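You operate a simulated robot arm through the tools that you are given. There is no shell and no other tool. Be economical: measure what you need, move in short steps, check, and stop when the job is done.

The job below is to be done with a simulated robot arm. You get a single attempt, and the scene is never put back.

JOB
Shut the labels drawer. Close the caps drawer. Put the tube that says "T3" from the white rack in the round tub. Fetch the bottle that says "N3" from the wall bench top and stand it on the blue plate. Open the tips drawer, put the white roll from the wall bench top in the inside of the tips drawer, then shut the drawer. Press the mute button three times. Put the jar on the long bench top away in the flat tray. Any order will do. Set down upright: bottle, jar.

It is judged by the outcome, as a careful person would: the job done as asked, and still so three seconds after it is handed in. It fails if anything else is knocked over, pushed out of place, dropped, spilled or broken. Lids that push on must go on centred and level and be pressed home; caps that screw on are set level and turned clockwise until they are tight.

ROBOT AND FRAMES
A 6-joint arm with a two-finger gripper on a trunk, on a base that drives. Base frame: it is fixed to the floor where the robot stands at the start and does not move with it; the origin is under the middle of the robot, x ahead of it, y to its left, z up. Readings come in mm, rad, newtons and seconds.
Its first joint turns from -2.897 to 2.897 rad. Places, roughly: blue plate (7x7x1 cm) [-100, 1500, 900]; bottle [250, 1250, 1000]; caps drawer [500, 400, 700]; flat tray (13x25 cm) [2940, -4620, 860]; inside of the tips drawer [-200, 1300, 600]; jar [6000, -3000, 1000]; labels drawer [800, 200, 700]; mute button [-1900, 1900, 800]; roll [-250, 1250, 1000]; round tub (23x17x13 cm) [600, -1800, 900]; tips drawer [-200, 1200, 700]; tube [250, 750, 1000]. Payload 2.54 kg.
The tool frame sits at the grasp point between the pads (the TCP): z along the fingers, y along the line on which they close. The tips reach 30 mm beyond it. Largest opening 116 mm; the body of the gripper starts 95 mm behind the TCP.
Orientation is that of the tool frame in the base frame, as a unit quaternion [w, x, y, z]. With the fingers straight down and closing along the base's y, the tool's x points along the base's -x, its y along +y and its z along -z.

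CONTROLS
- The arm moves only by the tool step_arm. Its arguments are lists of equal length, an entry for each row: "turn": the turn, a rotation vector about the tool's x, y, z in degrees, a list of three; "offset": the shift along the tool's x, y, z in mm, a list of three; "hand": the gripper command, from -1 (shut) to 1 (fully open), values between in proportion. In form: {"turn": [[rx, ry, rz], ...], "offset": [[dx, dy, dz], ...], "hand": [hand, ...]}. A call has 1 to 10 rows; each row shifts and turns the commanded pose from where the row before left it, along the tool's axes as they then stand. Rows are played at 5 a second. More than 50 mm and 0.15 rad between two rows, or a gripper value outside its range, and nothing of the call is played. Where a pose cannot be reached the arm comes as near as it can. A force on the tool above 40 N (or 10 N above the force at the start of the call, whichever is more), or a blocked arm, ends the call early, and 0.2 s more pass. The fingers move at their own pace (about 72 mm/s each) and stop on an object; they squeeze with about 34 N. The grip force told is the motor's: it shows also when the fingers shut on nothing. Time passes only in rows, and 0.2 s behind the last, so rows that do not move let the fingers close. The reply holds the time, the measured pose of the TCP, the force on the tool along the base axes, the opening and the grip force, in the units named above and with some noise, with the torque about the TCP (base axes, N m) and any sound that the robot's microphone picked up, and new pictures: "show" is both (left out), scene, wrist or none.
- Cameras (640 x 400 px; columns grow to the right, rows downward): "scene" is now at [-84.3, 213.3, 1372.4]; the picture's right is [0.89, -0.46, 0.00], its down [-0.36, -0.70, -0.61] and it looks along [0.28, 0.54, -0.79] (base axes); focal length 214 px, centre (320, 200). "wrist" rides on the gripper at [69, -15, -122] in the tool frame; the picture's right is [0.21, 0.98, 0.00], its down [-0.83, 0.18, -0.53] and it looks along [-0.52, 0.11, 0.85] (tool axes); focal length 251 px, centre (320, 200).
- base_move(legs): drives the robot by 1 to 6 legs, each [ahead, left, turn to the left] in mm, mm and rad, along the robot's own axes; the way and the turn of a leg run together, so that a leg with both is an arc; at most 1500 mm and 3.142 rad a leg. The arm and the cameras ride along, it lands a little off, and it stops where it bumps. It gives what a move gives, and a new picture of the scene camera.
- turn_head(pan, tilt): turns the head with the scene camera to pan (to the left, within 2.094 rad either way) and tilt (down, from -0.506 to 1.204), counted from straight ahead of the robot. It gives what a move gives, and a new picture of the scene camera.
- locate(camera, pixels): there is no depth. For up to 12 entries [column, row, z] of the newest picture of that camera ("zoom" is the newest enlarged one), the place [x, y] in the base frame at which the ray of that pixel passes the height z, good to about 2 mm, but the place of the scene camera against the robot may be out by one fixed shift of up to 18 mm in any direction. The clock stands still meanwhile.
- zoom(camera, box): a new picture of the part [left, top, right, bottom] of that camera's present view, enlarged. The clock stands still meanwhile.
- hand_in(): hands the job in; it is judged then, once.

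Keep the steps short. Do not move on a guess: measure, check each grasp and each placing, and mend mistakes. In all there are 131 turns and 260 pictures (those below and enlarged ones count). Leave the gripper open and the arm clear of the work at the hand-in unless told otherwise, and finish with a single line.

The tools are called after ">>>" by a JSON object that holds its "op" and its "data". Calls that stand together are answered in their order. step_arm: Moves the arm, as the interface text tells. Its arguments: {"type":"object","properties":{"turn":{"type":"array"},"offset":{"type":"array"},"hand":{"type":"array"},"show":{"type":"string","enum":["both","scene","wrist","none"]}},"required":["turn","offset","hand"]} The other tools are called the same way: base_move (legs) drives the base; turn_head (pan, tilt) turns the head that bears the scene camera; locate (camera, pixels) gives the place at which the rays of pixels pass given heights; zoom (camera, box) takes an enlarged picture of a part of a camera's view; hand_in () hands the job in.

At the start:

```text
time_s: 0.0
eef_pos: [53.0, 465.6, 1080.1]
ee_rot: [0.0, 0.001, 1.0, 0.0]
contact_force: [-0.2, -0.2, 0.2]
moment: [0.0, -0.01, 0.03]
width: 115.9
grasp_force: 0.0
robot x, y, heading: [-1.1, -0.1, -0.002]
head pan, tilt: [1.094, 0.911]
```

scene: 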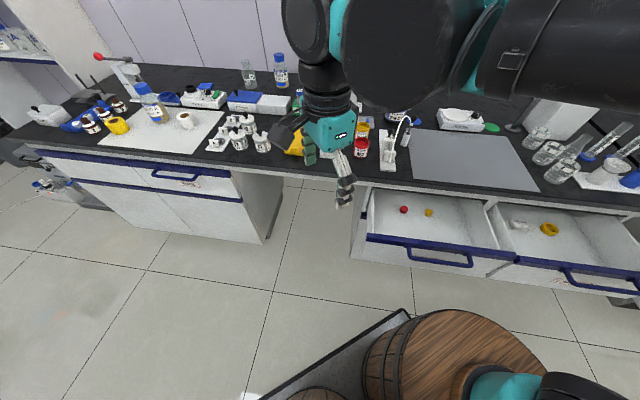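
wrist: 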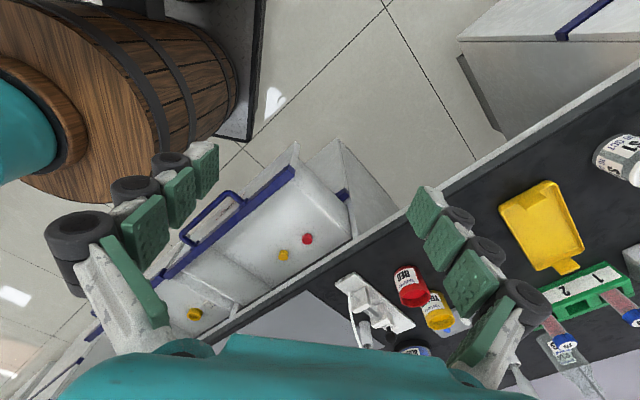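

I see two open drawers on the right and a bench with many things. I'll look around enlarged first.

>>> {"op": "zoom", "data": {"camera": "scene", "box": [340, 90, 640, 300]}}

>>> {"op": "zoom", "data": {"camera": "scene", "box": [0, 30, 310, 240]}}

>>> {"op": "turn_head", "data": {"pan": 0.5, "tilt": 0.8}}

```text
1.90 times, centred on (490, 195) of scene
```

zoom: 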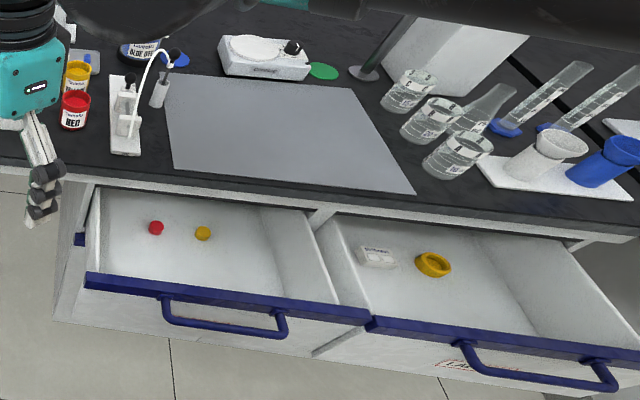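

```text
1.90 times, centred on (155, 135) of scene
```

zoom: 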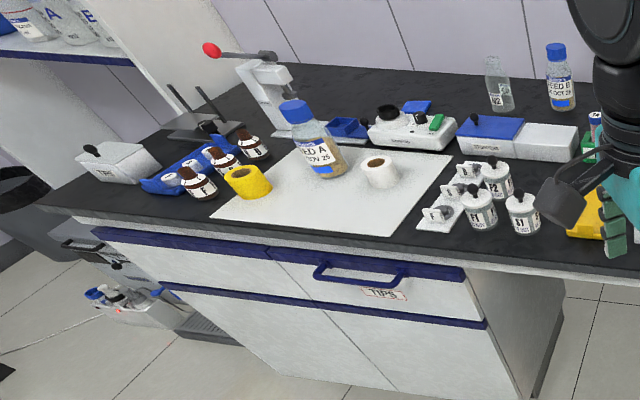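

```text
time_s: 1.0
eef_pos: [52.4, 466.8, 1079.7]
ee_rot: [-0.001, 0.0, 1.0, -0.001]
contact_force: [0.7, 0.3, 0.0]
moment: [-0.01, -0.01, -0.01]
width: 116.0
grasp_force: 0.0
robot x, y, heading: [1.7, -1.8, -0.001]
head pan, tilt: [0.499, 0.799]
```

scene: 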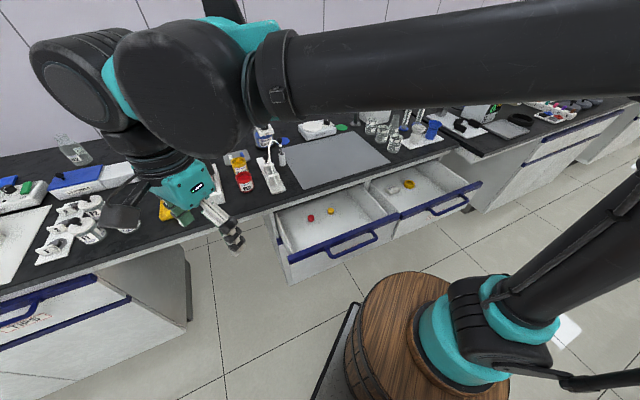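

>>> {"op": "zoom", "data": {"camera": "scene", "box": [220, 100, 500, 290]}}

>>> {"op": "locate", "data": {"camera": "scene", "pixels": [[288, 255, 760], [397, 217, 760], [376, 236, 720], [328, 255, 720], [480, 184, 760], [260, 212, 900], [455, 146, 900]]}}

```text
2.11 times, centred on (360, 195) of scene
```

zoom: 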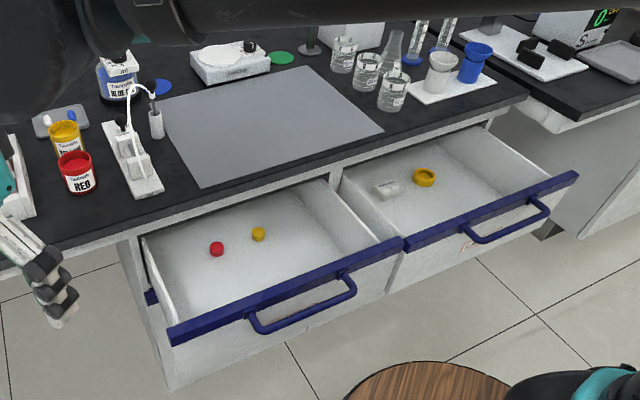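

```text
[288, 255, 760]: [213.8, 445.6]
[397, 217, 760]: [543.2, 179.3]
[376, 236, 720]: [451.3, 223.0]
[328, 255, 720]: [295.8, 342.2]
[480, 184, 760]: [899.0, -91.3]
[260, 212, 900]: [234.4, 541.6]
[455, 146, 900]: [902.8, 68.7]
```

>>> {"op": "zoom", "data": {"camera": "wrist", "box": [60, 120, 400, 340]}}

>>> {"op": "locate", "data": {"camera": "wrist", "pixels": [[294, 170, 700], [294, 170, 760], [294, 170, 800], [166, 275, 700], [166, 275, 760], [166, 275, 800], [215, 345, 900], [480, 175, 900], [215, 345, 860], [480, 175, 860]]}}

>>> {"op": "locate", "data": {"camera": "scene", "pixels": [[288, 255, 700], [288, 255, 800], [397, 217, 700], [397, 217, 800], [260, 212, 860], [455, 146, 860]]}}

```text
1.82 times, centred on (230, 230) of wrist
```

zoom: 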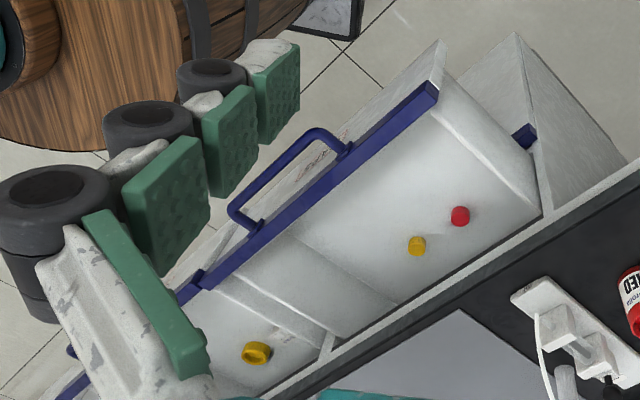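

```text
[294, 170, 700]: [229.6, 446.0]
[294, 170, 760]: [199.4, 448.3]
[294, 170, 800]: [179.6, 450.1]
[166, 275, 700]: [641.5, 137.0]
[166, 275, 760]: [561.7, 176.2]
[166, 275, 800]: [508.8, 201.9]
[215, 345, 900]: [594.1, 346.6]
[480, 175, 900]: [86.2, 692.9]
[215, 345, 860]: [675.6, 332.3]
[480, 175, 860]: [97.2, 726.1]
```

```text
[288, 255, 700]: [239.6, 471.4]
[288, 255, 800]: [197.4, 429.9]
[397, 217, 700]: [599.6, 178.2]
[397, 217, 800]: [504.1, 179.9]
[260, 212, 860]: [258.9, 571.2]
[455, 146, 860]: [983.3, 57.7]
```

>>> {"op": "step_arm", "data": {"turn": [[0, 0, 0], [0, 0, 0], [0, 0, 0], [0, 0, 0], [0, 0, 0], [0, 0, 0], [0, 0, 0], [0, 0, 0], [0, 0, 0]], "offset": [[-31.7, -25.9, 20], [-31.7, -25.9, 20], [-31.7, -25.9, 20], [-31.7, -25.9, 20], [-31.7, -25.9, 20], [-31.7, -25.9, 20], [-31.7, -25.9, 20], [-31.7, -25.9, 20], [-31.7, -25.9, 20]], "hand": [1, 0, -1, -1, -1, -1, -1, -1, -1], "show": "none"}}

>>> {"op": "step_arm", "data": {"turn": [[0, 0, -7.8], [0, 0, -7.8], [0, 0, -7.8], [0, 0, -7.8], [0, 0, -7.8], [0, 0, -7.8], [0, 0, -7.8], [0, 0, 0]], "offset": [[0, 0, 0], [0, 0, 0], [0, 0, 0], [0, 0, 0], [0, 0, 0], [0, 0, 0], [0, 0, 0], [0, 0, 0]], "hand": [-1, -1, -1, -1, -1, -1, -1, -1]}}

```text
time_s: 3.0
eef_pos: [338.1, 230.7, 898.7]
ee_rot: [-0.001, 0.0, 1.0, 0.0]
contact_force: [-0.5, -0.6, -0.2]
moment: [0.01, 0.03, -0.01]
width: 0.0
grasp_force: 28.8
robot x, y, heading: [-1.1, 0.5, 0.0]
head pan, tilt: [0.499, 0.799]
```

```text
time_s: 4.8
eef_pos: [339.3, 233.5, 900.4]
ee_rot: [0.001, -0.46, 0.888, 0.0]
contact_force: [-0.7, 0.3, -1.0]
moment: [-0.02, 0.0, 0.01]
width: 0.1
grasp_force: 28.2
robot x, y, heading: [-0.4, -0.8, 0.001]
head pan, tilt: [0.499, 0.799]
```

scene: 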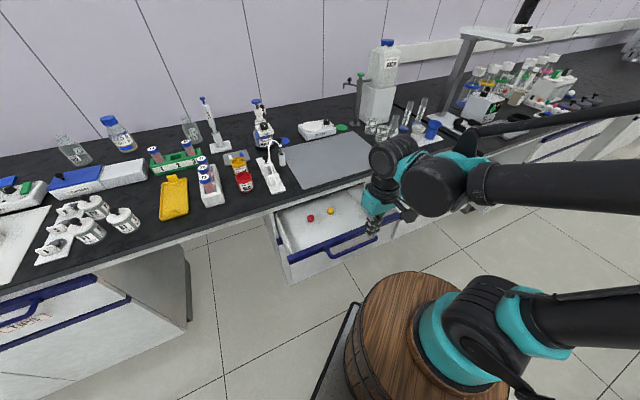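
wrist: 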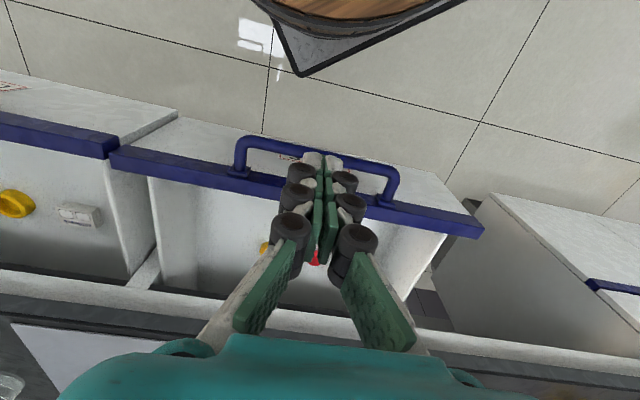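

>>> {"op": "locate", "data": {"camera": "wrist", "pixels": [[481, 228, 700], [481, 228, 760], [112, 152, 700], [112, 152, 760], [240, 145, 700], [240, 145, 740], [397, 172, 700], [397, 172, 740], [322, 158, 720], [430, 345, 900], [20, 290, 900]]}}

>>> {"op": "zoom", "data": {"camera": "scene", "box": [250, 150, 500, 310]}}

```text
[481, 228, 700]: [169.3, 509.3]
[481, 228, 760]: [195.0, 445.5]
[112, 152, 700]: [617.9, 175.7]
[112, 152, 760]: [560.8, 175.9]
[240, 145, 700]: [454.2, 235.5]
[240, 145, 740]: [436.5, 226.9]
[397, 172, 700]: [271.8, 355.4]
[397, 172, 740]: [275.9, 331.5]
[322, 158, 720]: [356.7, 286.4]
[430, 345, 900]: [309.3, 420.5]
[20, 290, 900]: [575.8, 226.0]
```

```text
2.50 times, centred on (375, 230) of scene
```

zoom: 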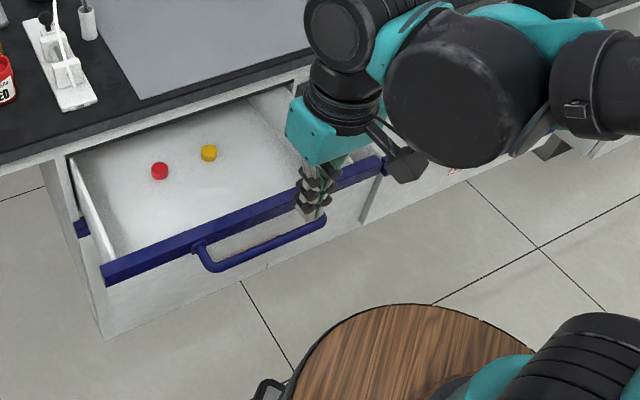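

The rim is at z 760 and the handle bar near (357, 281, ~735). I'll lower the closed fingers in front of it, tilt 16°, and start to push.

>>> {"op": "step_arm", "data": {"turn": [[0, 0, 0], [0, 0, 0], [0, 0, 0], [0, 0, 1.5], [0, -8, 0], [0, -8, 0], [0, 0, 0], [0, 0, 0], [0, 0, 0], [0, 0, 0]], "offset": [[0, 0, 42], [0, 0, 42], [0, 0, 42], [0, 0, 40], [0, 0, 0], [0, 0, 0], [-19.2, 0, 5.5], [-19.2, 0, 5.5], [-19.2, 0, 5.5], [-19.2, 0, 5.5]], "hand": [-1, -1, -1, -1, -1, -1, -1, -1, -1, -1]}}

```text
time_s: 7.0
eef_pos: [388.8, 303.2, 762.2]
ee_rot: [0.124, -0.443, 0.886, 0.062]
contact_force: [0.6, -0.4, -0.1]
moment: [0.03, -0.04, -0.02]
width: 0.1
grasp_force: 28.0
out of reach, approached as far as the arm can: row 4, 5, 6
robot x, y, heading: [-1.1, 0.5, -0.002]
head pan, tilt: [0.499, 0.799]
```

scene: 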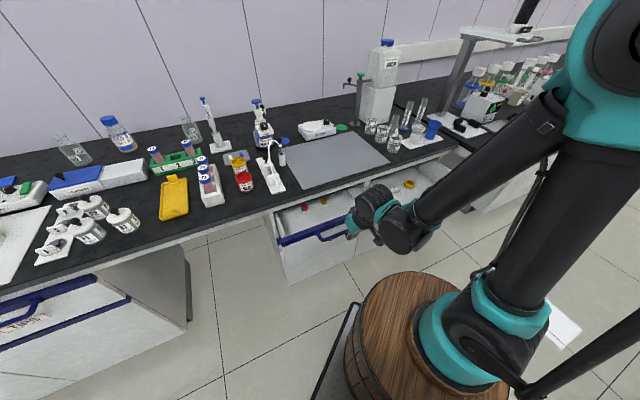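
wrist: 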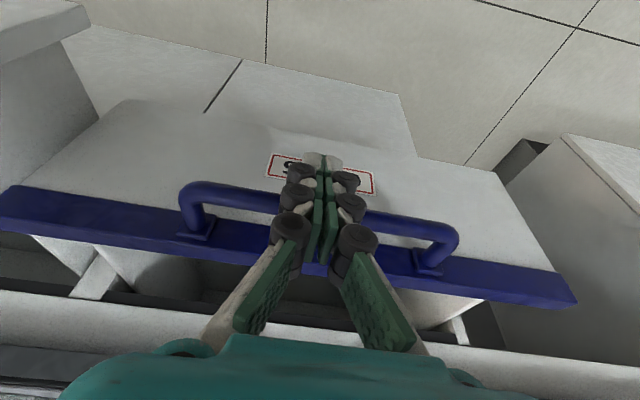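

The bar is being pushed by the fingers. I'll go on pushing, slightly lower.

>>> {"op": "step_arm", "data": {"turn": [[0, 0, 0], [0, 0, 0], [0, 0, 0], [0, 0, 0], [0, 0, 0], [0, 0, 0], [0, 0, 0], [0, 0, 0]], "offset": [[-19.2, 0, 9], [-19.2, 0, 9], [-19.2, 0, 9], [-19.2, 0, 5.5], [-19.2, 0, 5.5], [-19.2, 0, 5.5], [-19.2, 0, 5.5], [-19.2, 0, 5.5]], "hand": [-1, -1, -1, -1, -1, -1, -1, -1]}}

```text
time_s: 8.7
eef_pos: [472.2, 410.6, 752.1]
ee_rot: [0.12, -0.443, 0.887, 0.059]
contact_force: [-6.9, -9.4, -5.9]
moment: [-0.04, -0.06, 0.06]
width: 0.0
grasp_force: 28.7
robot x, y, heading: [3.0, 0.8, -0.003]
head pan, tilt: [0.499, 0.799]
stopped in row 8: the force on the tool passed its limit at 68 N (the readings are from after the stop); the commanded pose is now the measured one
```

scene: 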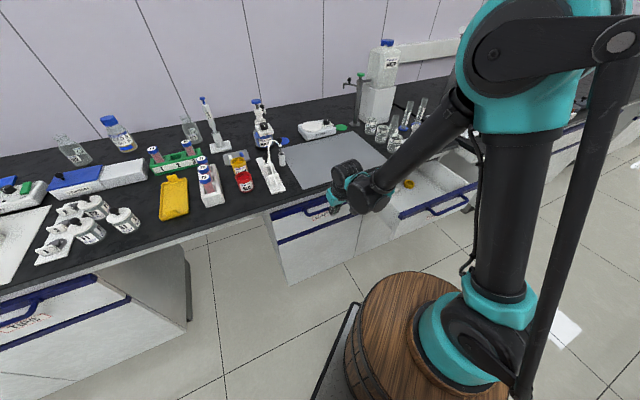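
wrist: 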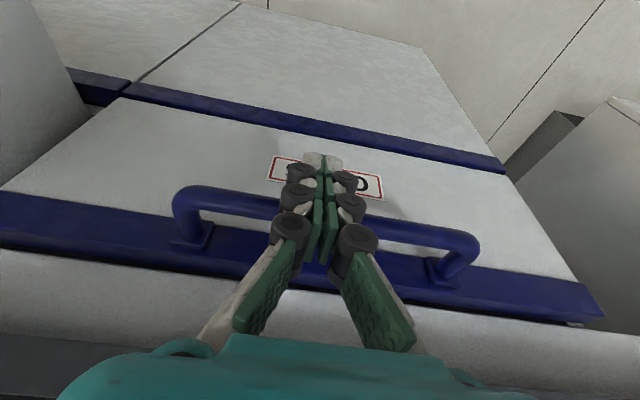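

Caps drawer is home (stop at 68 N, flush). Now back off, and move along to the labels drawer's handle.

>>> {"op": "step_arm", "data": {"turn": [[0, 0, 0], [0, 0, 0], [0, 0, 0], [0, 0, 0], [0, 0, 0]], "offset": [[39, 0, -23.6], [39, 0, -23.6], [39, 0, -23.6], [39, 0, -23.6], [39, 0, -23.6]], "hand": [-1, -1, -1, -1, -1], "show": "none"}}

>>> {"op": "step_arm", "data": {"turn": [[0, 0, 0], [0, 0, 0], [0, 0, 0], [0, 0, 0], [0, 0, 0], [0, 0, 0], [0, 0, 0], [0, 0, 0], [0, 0, 0]], "offset": [[2.2, -48.7, 7.7], [2.2, -48.7, 7.7], [2.2, -48.7, 7.7], [2.2, -48.7, 7.7], [2.2, -48.7, 7.7], [2.2, -48.7, 7.7], [2.2, -48.7, 7.7], [2.2, -48.7, 7.7], [2.2, -48.7, 7.7]], "hand": [-1, -1, -1, -1, -1, -1, -1, -1, -1]}}

```text
time_s: 9.8
eef_pos: [340.0, 235.5, 810.8]
ee_rot: [0.12, -0.443, 0.886, 0.061]
contact_force: [0.6, 1.5, 0.0]
moment: [-0.03, 0.04, 0.03]
width: 0.3
grasp_force: 28.9
robot x, y, heading: [-0.7, -0.6, 0.001]
head pan, tilt: [0.499, 0.799]
```

```text
time_s: 11.8
eef_pos: [688.1, -27.1, 741.8]
ee_rot: [0.119, -0.444, 0.886, 0.06]
contact_force: [0.0, 0.1, -0.5]
moment: [0.01, -0.03, -0.05]
width: 0.0
grasp_force: 28.6
robot x, y, heading: [-1.6, 1.3, 0.004]
head pan, tilt: [0.499, 0.799]
```

scene: 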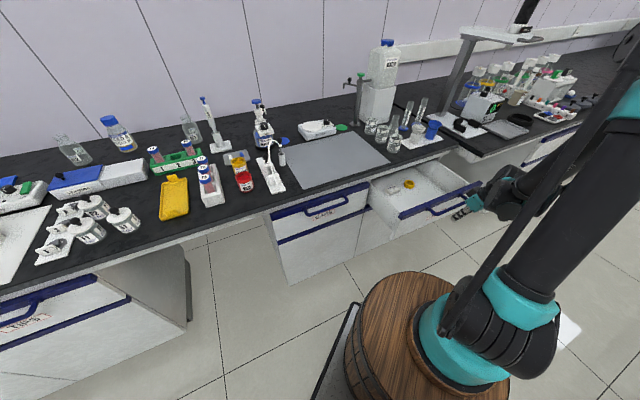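
wrist: 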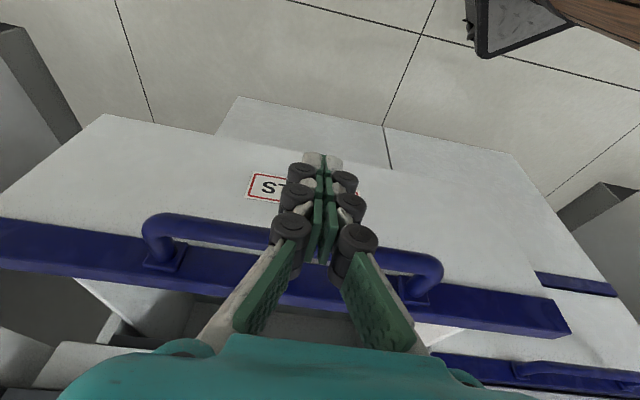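

In front of the labels handle, nicely centred. Push in.

>>> {"op": "step_arm", "data": {"turn": [[0, 0, 0], [0, 0, 0], [0, 0, 0], [0, 0, 0], [0, 0, 0], [0, 0, 0], [0, 0, 0], [0, 0, 0], [0, 0, 0], [0, 0, 0]], "offset": [[-23.1, 0, 6.6], [-23.1, 0, 6.6], [-23.1, 0, 6.6], [-23.1, 0, 6.6], [-23.1, 0, 6.6], [-23.1, 0, 6.6], [-23.1, 0, 6.6], [-23.1, 0, 6.6], [-23.1, 0, 6.6], [-18, 0, 5.2]], "hand": [-1, -1, -1, -1, -1, -1, -1, -1, -1, -1]}}

```text
time_s: 14.1
eef_pos: [826.6, 154.0, 737.8]
ee_rot: [0.115, -0.442, 0.887, 0.059]
contact_force: [-3.1, -3.2, -3.0]
moment: [0.09, 0.0, 0.02]
width: 0.0
grasp_force: 28.4
robot x, y, heading: [0.0, 1.0, -0.003]
head pan, tilt: [0.499, 0.799]
stopped in row 10: the force on the tool passed its limit at 48 N (the readings are from after the stop); the commanded pose is now the measured one
```

scene: 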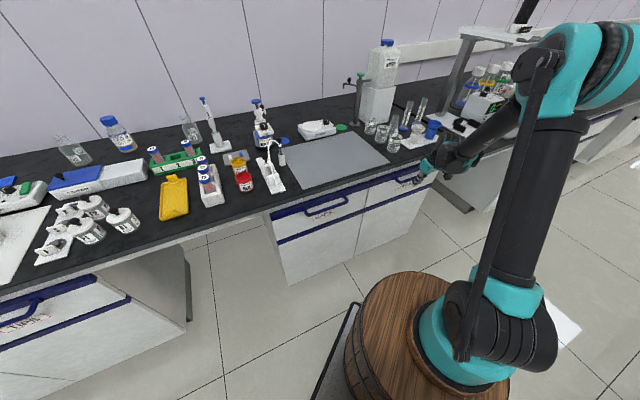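
wrist: 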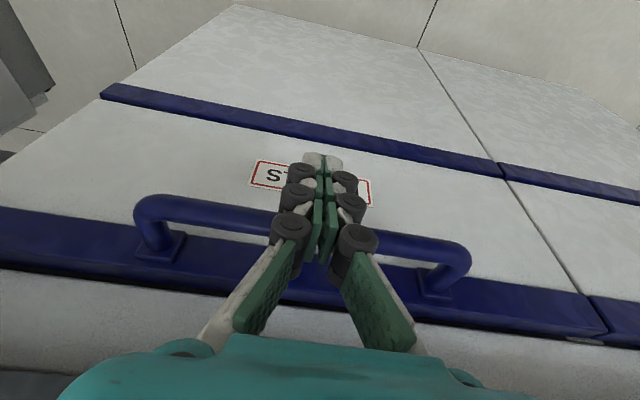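

>>> {"op": "zoom", "data": {"camera": "wrist", "box": [480, 220, 640, 370]}}

>>> {"op": "zoom", "data": {"camera": "scene", "box": [140, 100, 340, 225]}}

```text
2.67 times, centred on (560, 295) of wrist
```

zoom: 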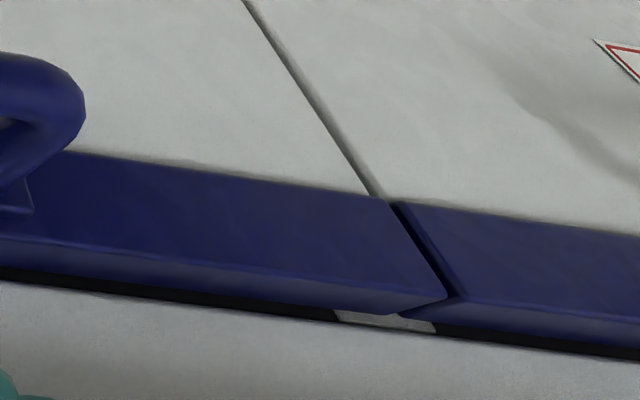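

```text
3.20 times, centred on (240, 162) of scene
```

zoom: 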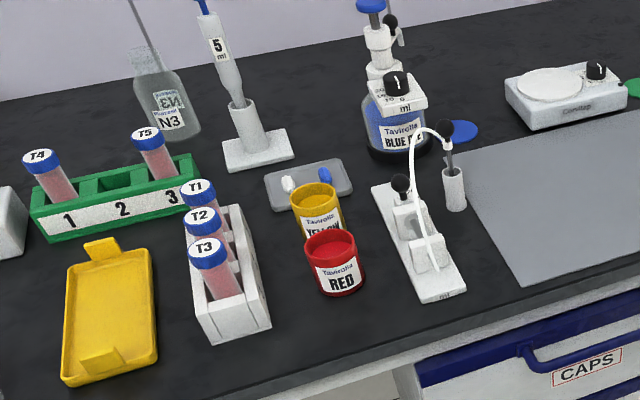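

Labels stands out a few mm compared with caps; push again a bit.

>>> {"op": "step_arm", "data": {"turn": [[0, 0, 0], [0, 0, 0], [0, 0, 0], [0, 0, 0], [0, 0, 0]], "offset": [[-5.8, 0, 1.6], [-5.8, 0, 1.6], [-5.8, 0, 1.6], [-5.8, 0, 1.6], [0, 0, 0]], "hand": [-1, -1, -1, -1, -1], "show": "none"}}

>>> {"op": "zoom", "data": {"camera": "wrist", "box": [480, 220, 640, 370]}}

```text
time_s: 14.5
eef_pos: [825.8, 155.3, 737.4]
ee_rot: [0.112, -0.441, 0.888, 0.057]
contact_force: [-3.4, -4.3, -1.8]
moment: [0.1, -0.01, 0.03]
width: 0.0
grasp_force: 28.4
robot x, y, heading: [-0.4, 1.4, 0.001]
head pan, tilt: [0.499, 0.799]
stopped in row 1: the force on the tool passed its limit at 50 N (the readings are from after the stop); the commanded pose is now the measured one
```

```text
2.67 times, centred on (560, 295) of wrist
```

zoom: 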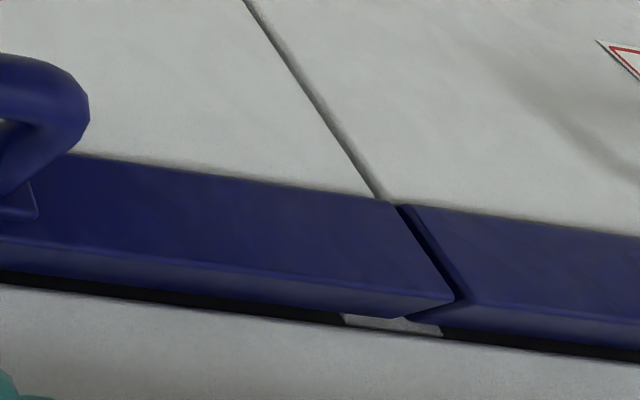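

Both drawers home. Next, find the tube T3 (cap at scene ~(206,178)).

>>> {"op": "locate", "data": {"camera": "scene", "pixels": [[205, 174, 1000], [205, 174, 960], [202, 167, 1000], [200, 158, 1000], [204, 205, 900], [230, 178, 900]]}}

>>> {"op": "step_arm", "data": {"turn": [[0, 0, 0], [0, 0, 0], [0, 0, 0], [0, 0, 0], [0, 0, 0], [0, 8, 0], [0, 8, 0]], "offset": [[39, 0, -23.6], [39, 0, -23.6], [0, 20, -43], [0, 20, -43], [0, 20, -43], [0, 20, -43], [0, 20, -43]], "hand": [-1, -1, -1, -1, -1, -1, -1], "show": "none"}}

```text
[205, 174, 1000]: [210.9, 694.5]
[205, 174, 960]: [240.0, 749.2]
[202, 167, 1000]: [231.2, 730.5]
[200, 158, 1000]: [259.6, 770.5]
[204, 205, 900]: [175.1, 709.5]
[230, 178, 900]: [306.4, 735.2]
```

```text
time_s: 16.1
eef_pos: [665.1, 103.7, 976.7]
ee_rot: [-0.012, -0.445, 0.895, -0.006]
contact_force: [0.0, 0.0, 0.5]
moment: [-0.01, 0.02, 0.0]
width: 0.0
grasp_force: 28.3
robot x, y, heading: [-0.1, -3.9, 0.004]
head pan, tilt: [0.499, 0.799]
```

>>> {"op": "step_arm", "data": {"turn": [[0, -1.2, 0], [0, 0, 0], [0, 0, 0], [0, 0, 0], [0, 0, 0], [0, 0, 0], [0, 0, 0], [0, 0, 0]], "offset": [[-15.7, 42, -22], [-15.7, 42, -22], [-15.7, 42, -22], [-15.7, 42, -22], [-15.7, 45, -20], [-15.7, 45, -20], [-15.7, 45, -20], [-15.7, 45, -20]], "hand": [-1, -1, -1, -1, -1, -1, -1, -1], "show": "none"}}

>>> {"op": "step_arm", "data": {"turn": [[0, 0, 0], [0, 0, 0], [0, 0, 0], [0, 0, 0], [0, 0, 0], [0, 0, 0], [0, 0, 0], [0, 0, 0]], "offset": [[-15.7, 45, 0], [-15.7, 45, 0], [-15.7, 45, 0], [-15.7, 45, 0], [-15.7, 45, 0], [-15.7, 45, 0], [-15.7, 45, 0], [-15.7, 45, 0]], "hand": [-1, -1, -1, -1, 0, 0, 0, 0]}}

```text
refused: row 5 steps farther than a row can; nothing moved
```

```text
time_s: 17.9
eef_pos: [454.5, 423.3, 970.0]
ee_rot: [-0.012, -0.445, 0.895, -0.006]
contact_force: [0.1, -0.6, 0.7]
moment: [0.02, 0.0, -0.02]
width: 58.2
grasp_force: 0.1
robot x, y, heading: [-0.8, 0.4, -0.004]
head pan, tilt: [0.499, 0.799]
```

scene: 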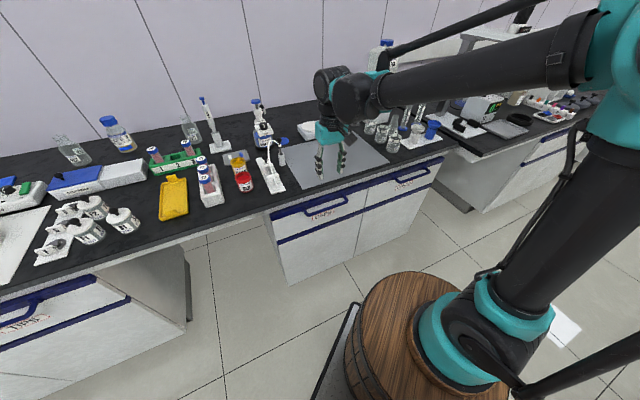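
wrist: 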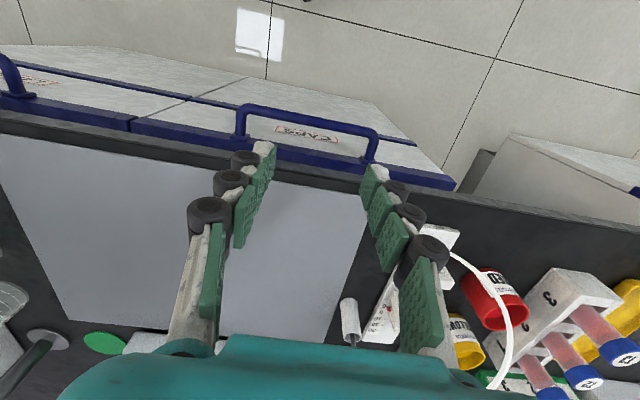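

>>> {"op": "step_arm", "data": {"turn": [[0, -1.2, 0], [0, 0, 0], [0, 0, 0], [0, 0, 0], [0, 0, 0], [0, 0, 0], [0, 0, 0], [0, 0, 0], [0, 0, 0], [0, 0, 0]], "offset": [[0, 0, -46], [0, 0, -46], [-15.4, 45.2, -11], [-15.4, 45.2, -11], [-15.4, 45.2, -11], [-15.4, 45.2, -11], [-15.4, 45.2, -11], [-15.4, 45.2, -11], [-15.4, 45.2, -11], [-15.4, 45.2, -11]], "hand": [0, 0, 0, 0, 0, 0, 0, 0, 0, 0]}}

```text
time_s: 20.1
eef_pos: [240.8, 740.3, 1153.5]
ee_rot: [-0.003, -0.445, 0.895, 0.0]
contact_force: [1.9, -0.7, 1.7]
moment: [0.1, 0.05, -0.01]
width: 58.1
grasp_force: 0.0
robot x, y, heading: [-4.8, -1.7, -0.0]
head pan, tilt: [0.499, 0.799]
```

scene: 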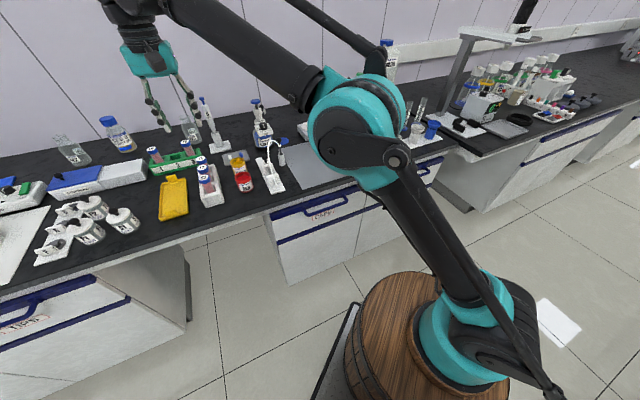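
wrist: 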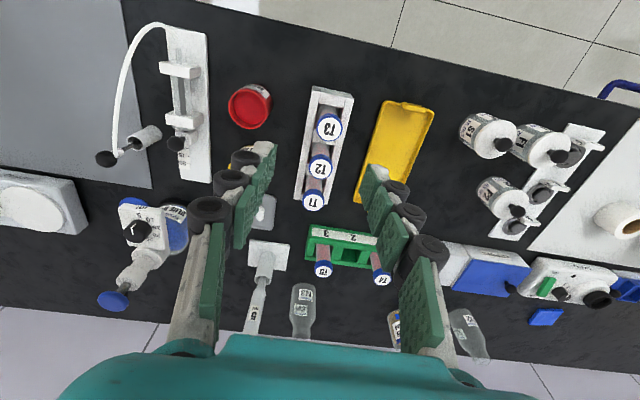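

>>> {"op": "locate", "data": {"camera": "wrist", "pixels": [[329, 127, 1000], [329, 127, 960], [313, 200, 1000], [313, 200, 960], [304, 335, 900], [304, 290, 1000], [468, 355, 900], [332, 92, 900], [332, 92, 950], [619, 226, 930]]}}

>>> {"op": "zoom", "data": {"camera": "wrist", "box": [220, 60, 480, 222]}}

>>> {"op": "locate", "data": {"camera": "scene", "pixels": [[204, 173, 980], [204, 173, 960], [204, 173, 940]]}}

```text
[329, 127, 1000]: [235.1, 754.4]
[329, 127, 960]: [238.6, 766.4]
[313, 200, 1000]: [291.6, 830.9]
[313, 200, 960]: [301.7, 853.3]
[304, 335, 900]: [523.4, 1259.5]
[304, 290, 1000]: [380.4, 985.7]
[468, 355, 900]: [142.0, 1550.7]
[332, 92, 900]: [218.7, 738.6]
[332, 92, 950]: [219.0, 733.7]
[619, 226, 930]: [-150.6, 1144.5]
```

```text
2.46 times, centred on (350, 141) of wrist
```

zoom: 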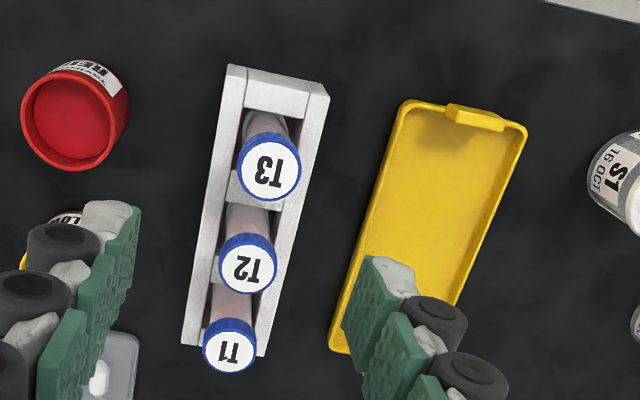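

```text
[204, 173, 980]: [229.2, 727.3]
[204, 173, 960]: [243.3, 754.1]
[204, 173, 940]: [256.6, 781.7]
```

T3 cap lies at about (238,767), z≈950. Centre over it and go down to z 1010, then look again.

>>> {"op": "step_arm", "data": {"turn": [[0, 0, 0], [0, 0, 0], [0, 0, 0], [0, 0, 0]], "offset": [[-19.7, 18.7, 0], [0, 0, 48], [0, 0, 48], [0, 0, 44]], "hand": [0.1, 0.1, 0.1, 0.1]}}

```text
time_s: 21.1
eef_pos: [236.5, 763.1, 1008.9]
ee_rot: [-0.003, -0.446, 0.895, 0.0]
contact_force: [-0.2, 1.2, 0.5]
moment: [0.02, 0.01, 0.02]
width: 63.8
grasp_force: 0.0
out of reach, approached as far as the arm can: row 1
robot x, y, heading: [0.1, -3.8, 0.003]
head pan, tilt: [0.499, 0.799]
```

scene: 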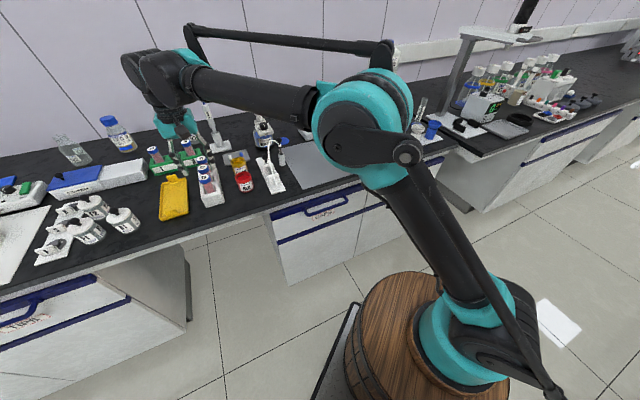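
wrist: 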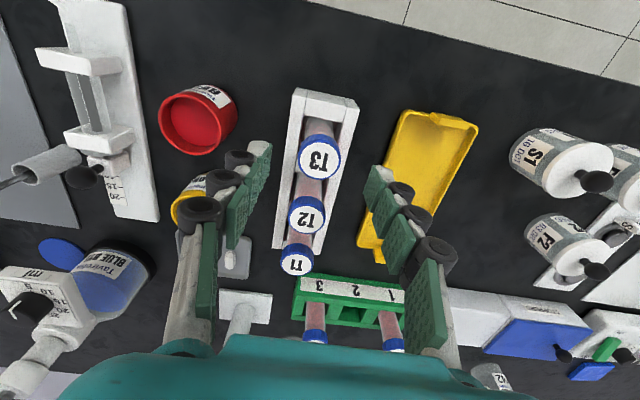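

>>> {"op": "locate", "data": {"camera": "wrist", "pixels": [[319, 157, 960], [319, 157, 940], [319, 157, 920], [298, 258, 960], [298, 258, 930], [325, 95, 900], [390, 30, 880], [325, 95, 920]]}}

```text
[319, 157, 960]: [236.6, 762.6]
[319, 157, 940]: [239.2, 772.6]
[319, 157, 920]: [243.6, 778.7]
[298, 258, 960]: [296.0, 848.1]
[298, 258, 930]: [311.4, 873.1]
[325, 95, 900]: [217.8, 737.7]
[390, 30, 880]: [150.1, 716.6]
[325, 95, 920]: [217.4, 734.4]
```

Cap top is about (240,773,938). Centre, descend to TCP 945 and close.

>>> {"op": "step_arm", "data": {"turn": [[0, 0, 0], [0, 0, 0], [0, 0, 0], [0, 0, 0], [0, 0, 0], [0, 0, 0]], "offset": [[-10.5, 3.5, 0], [0, 0, 32], [0, 0, 32], [0, 0, 0], [0, 0, 0], [0, 0, 0]], "hand": [0.1, 0.1, 0.1, -1, -1, -1]}}

```text
time_s: 22.5
eef_pos: [238.9, 774.9, 943.6]
ee_rot: [-0.003, -0.446, 0.895, -0.001]
contact_force: [-0.4, -0.1, -0.2]
moment: [-0.01, -0.02, -0.01]
width: 31.8
grasp_force: 33.9
robot x, y, heading: [-0.2, -2.1, -0.001]
head pan, tilt: [0.499, 0.799]
```

scene: 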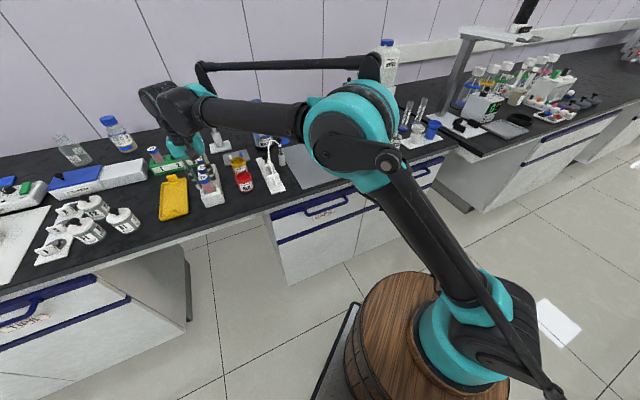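
wrist: 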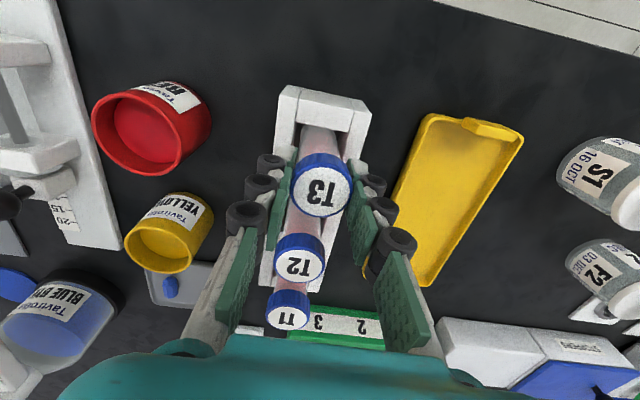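

Gripped at 31.8 mm (cap). Lift straight up.

>>> {"op": "step_arm", "data": {"turn": [[0, 0, 0], [0, 0, 0], [0, 0, 0], [0, 0, 0], [0, 0, 0], [0, 0, 0]], "offset": [[0, 0, -20], [0, 0, -25], [0, 0, -25], [0, 0, -30], [0, 0, -30], [0, 0, -40]], "hand": [-1, -1, -1, -1, -1, -1]}}

```text
time_s: 23.9
eef_pos: [239.7, 774.1, 1112.0]
ee_rot: [-0.003, -0.446, 0.895, 0.0]
contact_force: [-1.0, 0.6, -0.7]
moment: [0.01, -0.03, -0.02]
width: 32.0
grasp_force: 34.0
robot x, y, heading: [-1.9, -0.4, -0.002]
head pan, tilt: [0.499, 0.799]
```

scene: 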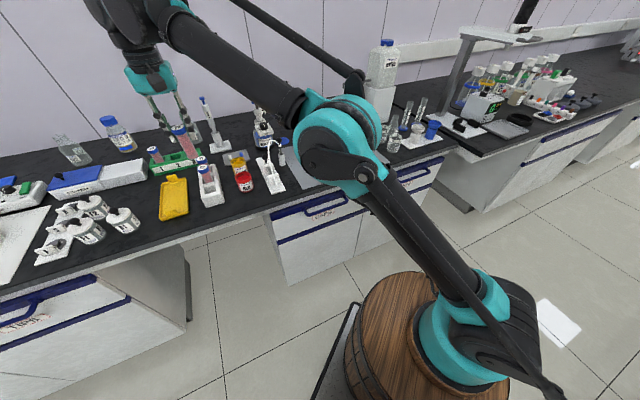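
wrist: 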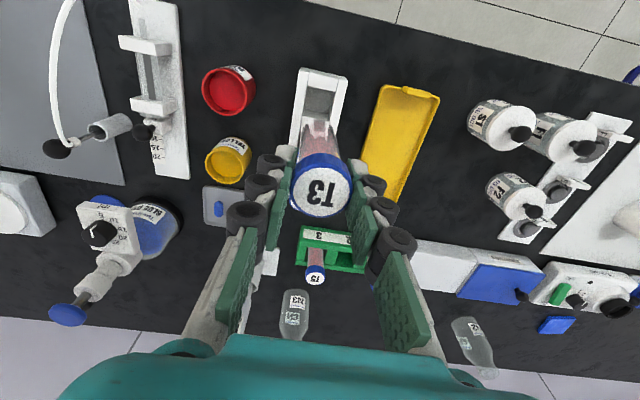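

T3 is held and clear. Draw the arm in over the front of the robot and look to the right for the tub.

>>> {"op": "step_arm", "data": {"turn": [[0, 0, 0], [0, 0, 0], [0, 0, 0], [0, 0, 0], [0, 0, 0], [0, 0, 0], [0, 0, 0], [0, 0, 0], [0, 0, 0]], "offset": [[30.6, -35, -5], [30.6, -35, -5], [30.6, -35, -5], [30.6, -35, -5], [30.6, -35, -5], [30.6, -35, -5], [30.6, -35, -5], [30.6, -35, -5], [30.6, -35, -5]], "hand": [-1, -1, -1, -1, -1, -1, -1, -1, -1], "show": "none"}}

>>> {"op": "step_arm", "data": {"turn": [[0, 0, 0], [0, 0, 0], [0, 0, 0], [0, 0, 0], [0, 0, 0], [0, 0, 0], [0, 0, 0], [0, 0, 0]], "offset": [[30.6, -35, 0], [30.6, -35, 0], [30.6, -35, 0], [30.6, -35, 0], [30.6, -35, 0], [30.6, -35, 0], [30.6, -35, 0], [30.6, -35, 0]], "hand": [-1, -1, -1, -1, -1, -1, -1, -1], "show": "none"}}

>>> {"op": "turn_head", "data": {"pan": -1.2, "tilt": 0.45}}

```text
time_s: 25.9
eef_pos: [328.4, 365.2, 1155.8]
ee_rot: [-0.002, -0.446, 0.895, 0.0]
contact_force: [-0.7, 0.4, -1.7]
moment: [-0.04, 0.03, 0.03]
width: 31.7
grasp_force: 34.2
robot x, y, heading: [-1.2, -2.1, -0.005]
head pan, tilt: [0.499, 0.799]
```

```text
time_s: 27.7
eef_pos: [401.9, -1.3, 1160.4]
ee_rot: [-0.004, -0.447, 0.895, 0.0]
contact_force: [0.9, -0.2, -0.9]
moment: [0.01, -0.02, 0.02]
width: 31.2
grasp_force: 34.2
robot x, y, heading: [0.5, -0.8, 0.001]
head pan, tilt: [0.499, 0.799]
```

```text
time_s: 29.4
eef_pos: [401.6, -1.0, 1160.1]
ee_rot: [-0.003, -0.445, 0.896, 0.0]
contact_force: [0.7, 0.9, -0.2]
moment: [0.0, 0.0, 0.0]
width: 31.5
grasp_force: 33.9
robot x, y, heading: [0.7, -1.1, -0.004]
head pan, tilt: [-1.201, 0.45]
```

scene: 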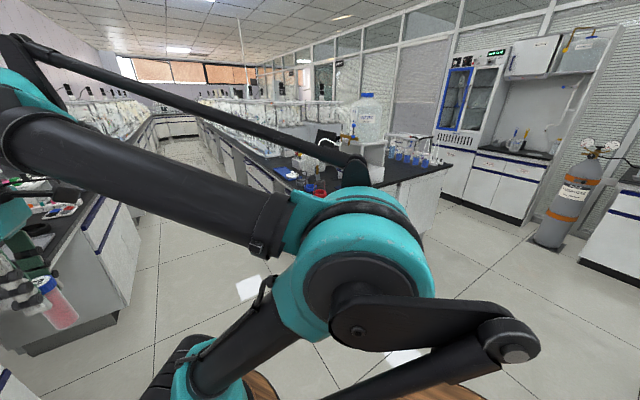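

>>> {"op": "zoom", "data": {"camera": "scene", "box": [240, 80, 480, 240]}}

>>> {"op": "turn_head", "data": {"pan": -1.7, "tilt": 0.5}}

```text
2.50 times, centred on (360, 160) of scene
```

zoom: 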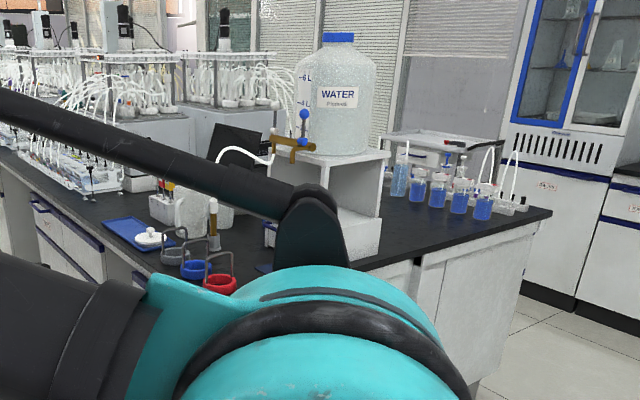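

```text
time_s: 30.4
eef_pos: [401.8, -0.8, 1160.3]
ee_rot: [-0.003, -0.445, 0.895, 0.0]
contact_force: [0.3, -0.2, -1.1]
moment: [-0.01, -0.02, -0.02]
width: 31.5
grasp_force: 33.9
robot x, y, heading: [-0.8, -3.3, -0.0]
head pan, tilt: [-1.7, 0.499]
```

scene: 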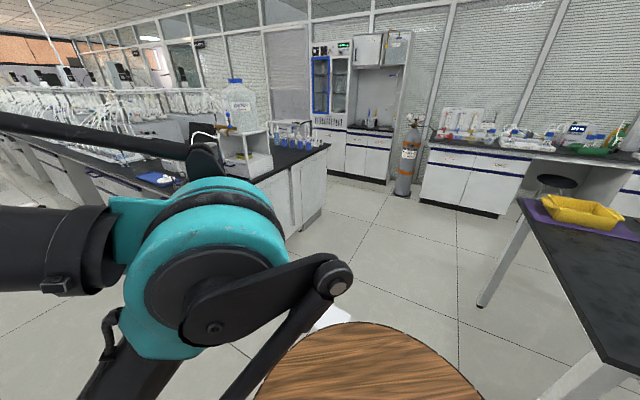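

I'll turn the base to face the tub's direction.

>>> {"op": "base_move", "data": {"legs": [[0, 0, -1.25]]}}

>>> {"op": "turn_head", "data": {"pan": 0.0, "tilt": 0.55}}

```text
time_s: 33.9
eef_pos: [120.2, -385.9, 1160.5]
ee_rot: [-0.003, 0.17, 0.985, 0.001]
contact_force: [-0.6, 0.2, 0.6]
moment: [0.02, -0.01, -0.02]
width: 31.4
grasp_force: 33.9
robot x, y, heading: [1.5, -0.4, -1.267]
head pan, tilt: [-1.7, 0.499]
```

scene: 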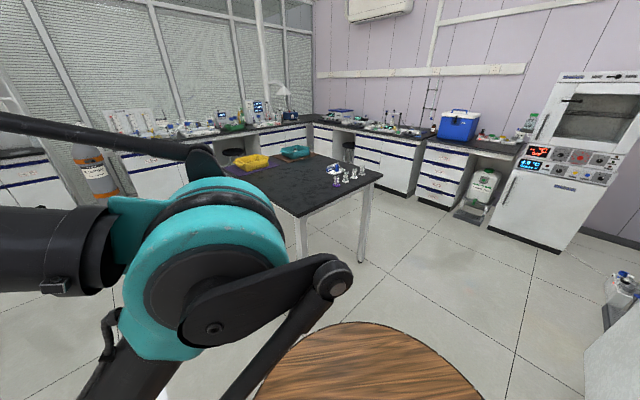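

```text
time_s: 35.6
eef_pos: [119.5, -384.3, 1160.2]
ee_rot: [-0.002, 0.171, 0.985, 0.001]
contact_force: [0.2, 0.0, 0.4]
moment: [-0.03, 0.02, -0.02]
width: 31.4
grasp_force: 33.8
robot x, y, heading: [2.9, -2.7, -1.265]
head pan, tilt: [0.0, 0.55]
```

scene: 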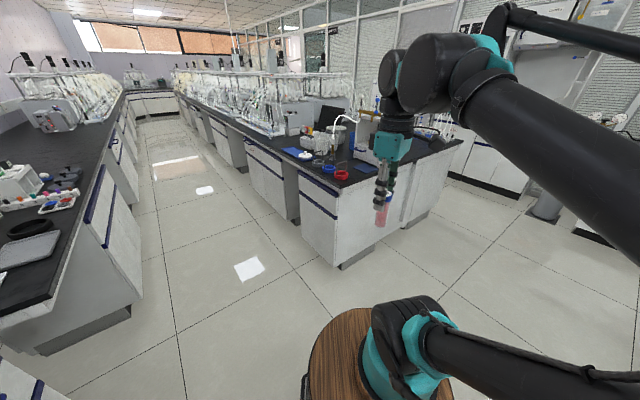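

>>> {"op": "zoom", "data": {"camera": "scene", "box": [270, 100, 400, 200]}}

>>> {"op": "locate", "data": {"camera": "scene", "pixels": [[343, 175, 900], [365, 168, 900], [310, 157, 900], [340, 190, 880], [344, 268, 0], [310, 262, 0], [390, 175, 880]]}}

```text
4.00 times, centred on (335, 150) of scene
```

zoom: 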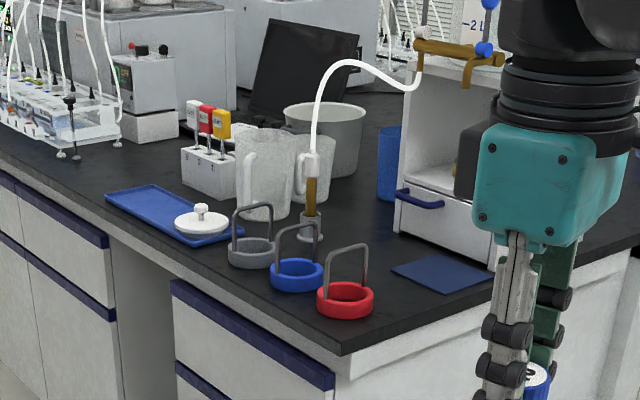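

```text
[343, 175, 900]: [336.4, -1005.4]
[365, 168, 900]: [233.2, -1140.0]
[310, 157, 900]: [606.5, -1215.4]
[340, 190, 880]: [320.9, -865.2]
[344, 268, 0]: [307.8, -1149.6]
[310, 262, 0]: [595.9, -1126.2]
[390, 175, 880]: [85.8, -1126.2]
```

>>> {"op": "locate", "data": {"camera": "scene", "pixels": [[351, 128, 1000], [351, 128, 960], [347, 145, 880], [360, 130, 1000], [341, 130, 1000], [351, 131, 1000], [351, 145, 880]]}}

>>> {"op": "turn_head", "data": {"pan": 0.0, "tilt": 0.1}}

>>> {"op": "zoom", "data": {"camera": "scene", "box": [270, 180, 450, 292]}}

```text
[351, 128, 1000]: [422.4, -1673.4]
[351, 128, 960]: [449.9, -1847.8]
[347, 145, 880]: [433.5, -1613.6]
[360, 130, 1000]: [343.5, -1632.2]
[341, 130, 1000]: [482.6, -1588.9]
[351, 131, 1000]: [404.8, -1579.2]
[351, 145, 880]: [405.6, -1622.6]
```

```text
time_s: 36.5
eef_pos: [118.9, -384.8, 1160.5]
ee_rot: [-0.003, 0.17, 0.985, 0.001]
contact_force: [0.5, -0.2, 0.0]
moment: [-0.02, -0.01, 0.01]
width: 31.5
grasp_force: 34.4
robot x, y, heading: [-1.3, -1.4, -1.267]
head pan, tilt: [0.0, 0.099]
```

scene: 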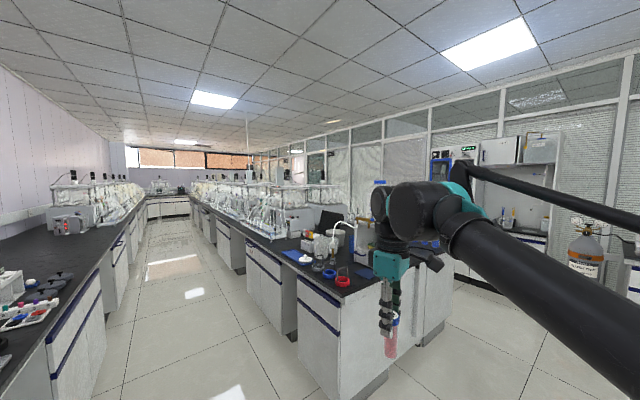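

```text
3.56 times, centred on (360, 236) of scene
```

zoom: 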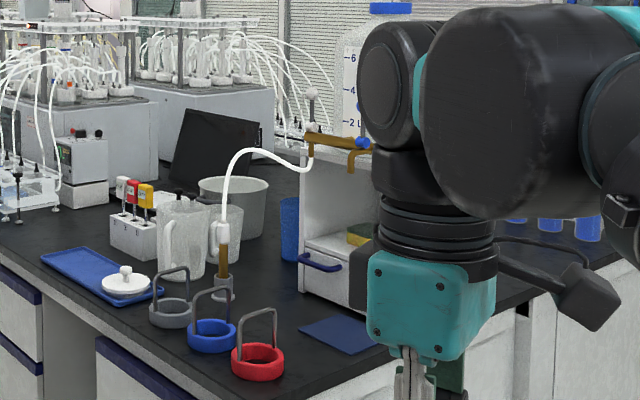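

The grey round tub sits on the island behind the jugs, near (430..600, -1700..-1800). The aisle between benches is free; I'll drive along it and face the island.

>>> {"op": "base_move", "data": {"legs": [[1140, 641, 0], [0, 0, -0.94]]}}

>>> {"op": "turn_head", "data": {"pan": 0.2, "tilt": 0.5}}

```text
time_s: 44.7
eef_pos: [969.2, -1324.2, 1160.1]
ee_rot: [-0.002, 0.397, 0.918, 0.002]
contact_force: [-0.7, -0.8, 0.3]
moment: [-0.03, -0.01, -0.03]
width: 31.6
grasp_force: 34.9
robot x, y, heading: [1037.8, -927.1, -1.744]
head pan, tilt: [0.0, 0.099]
stopped in leg 2: the robot was blocked; the commanded pose is now the measured one
```

scene: 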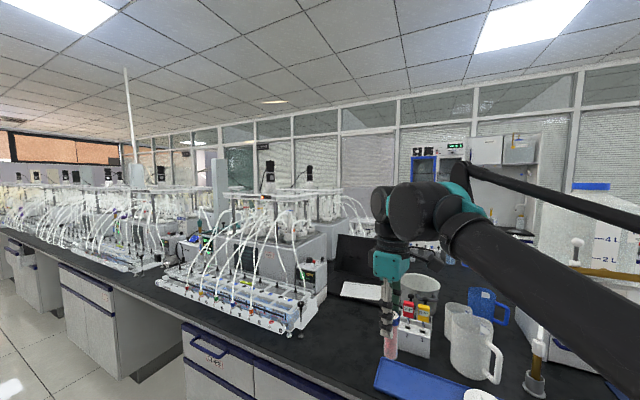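

```text
time_s: 45.6
eef_pos: [969.8, -1323.5, 1160.8]
ee_rot: [-0.002, 0.397, 0.918, 0.002]
contact_force: [0.4, -0.9, 0.0]
moment: [0.02, 0.0, 0.02]
width: 31.5
grasp_force: 34.2
robot x, y, heading: [1039.2, -924.7, -1.742]
head pan, tilt: [0.201, 0.499]
```

scene: 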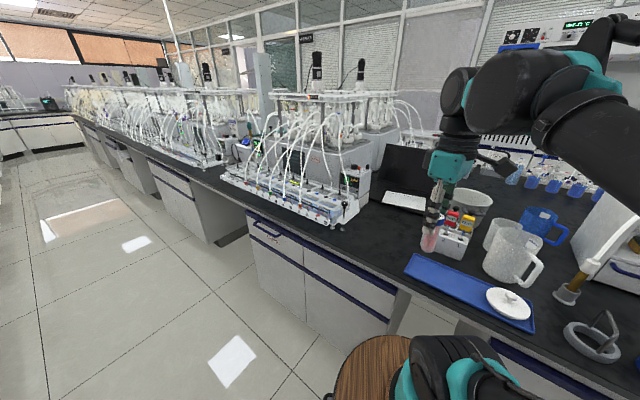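

Blocked in the turn. See what touched.

>>> {"op": "zoom", "data": {"camera": "scene", "box": [340, 120, 640, 310]}}

>>> {"op": "zoom", "data": {"camera": "wrist", "box": [0, 0, 640, 400]}}

>>> {"op": "locate", "data": {"camera": "scene", "pixels": [[247, 213, 880], [420, 292, 880], [300, 270, 760], [472, 196, 1000], [472, 196, 960], [428, 250, 1040]]}}

```text
2.11 times, centred on (490, 215) of scene
```

zoom: 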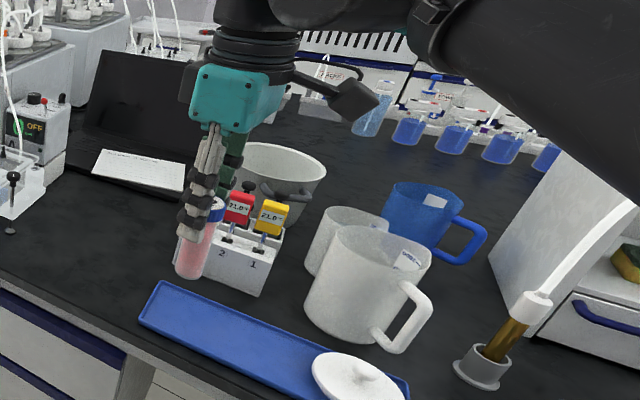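

```text
1.00 times, centred on (320, 200) of wrist (not enlarged: the box is as wide or as high as the picture)
```

zoom: 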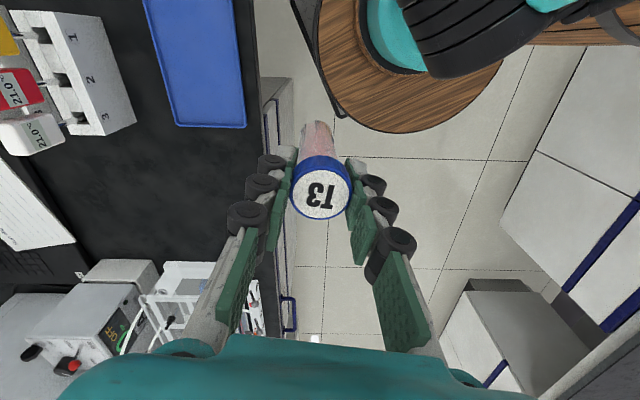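

```text
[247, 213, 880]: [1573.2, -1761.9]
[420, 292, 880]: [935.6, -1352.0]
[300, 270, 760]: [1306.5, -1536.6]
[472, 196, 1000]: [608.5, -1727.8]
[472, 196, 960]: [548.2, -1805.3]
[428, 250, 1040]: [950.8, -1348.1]
```

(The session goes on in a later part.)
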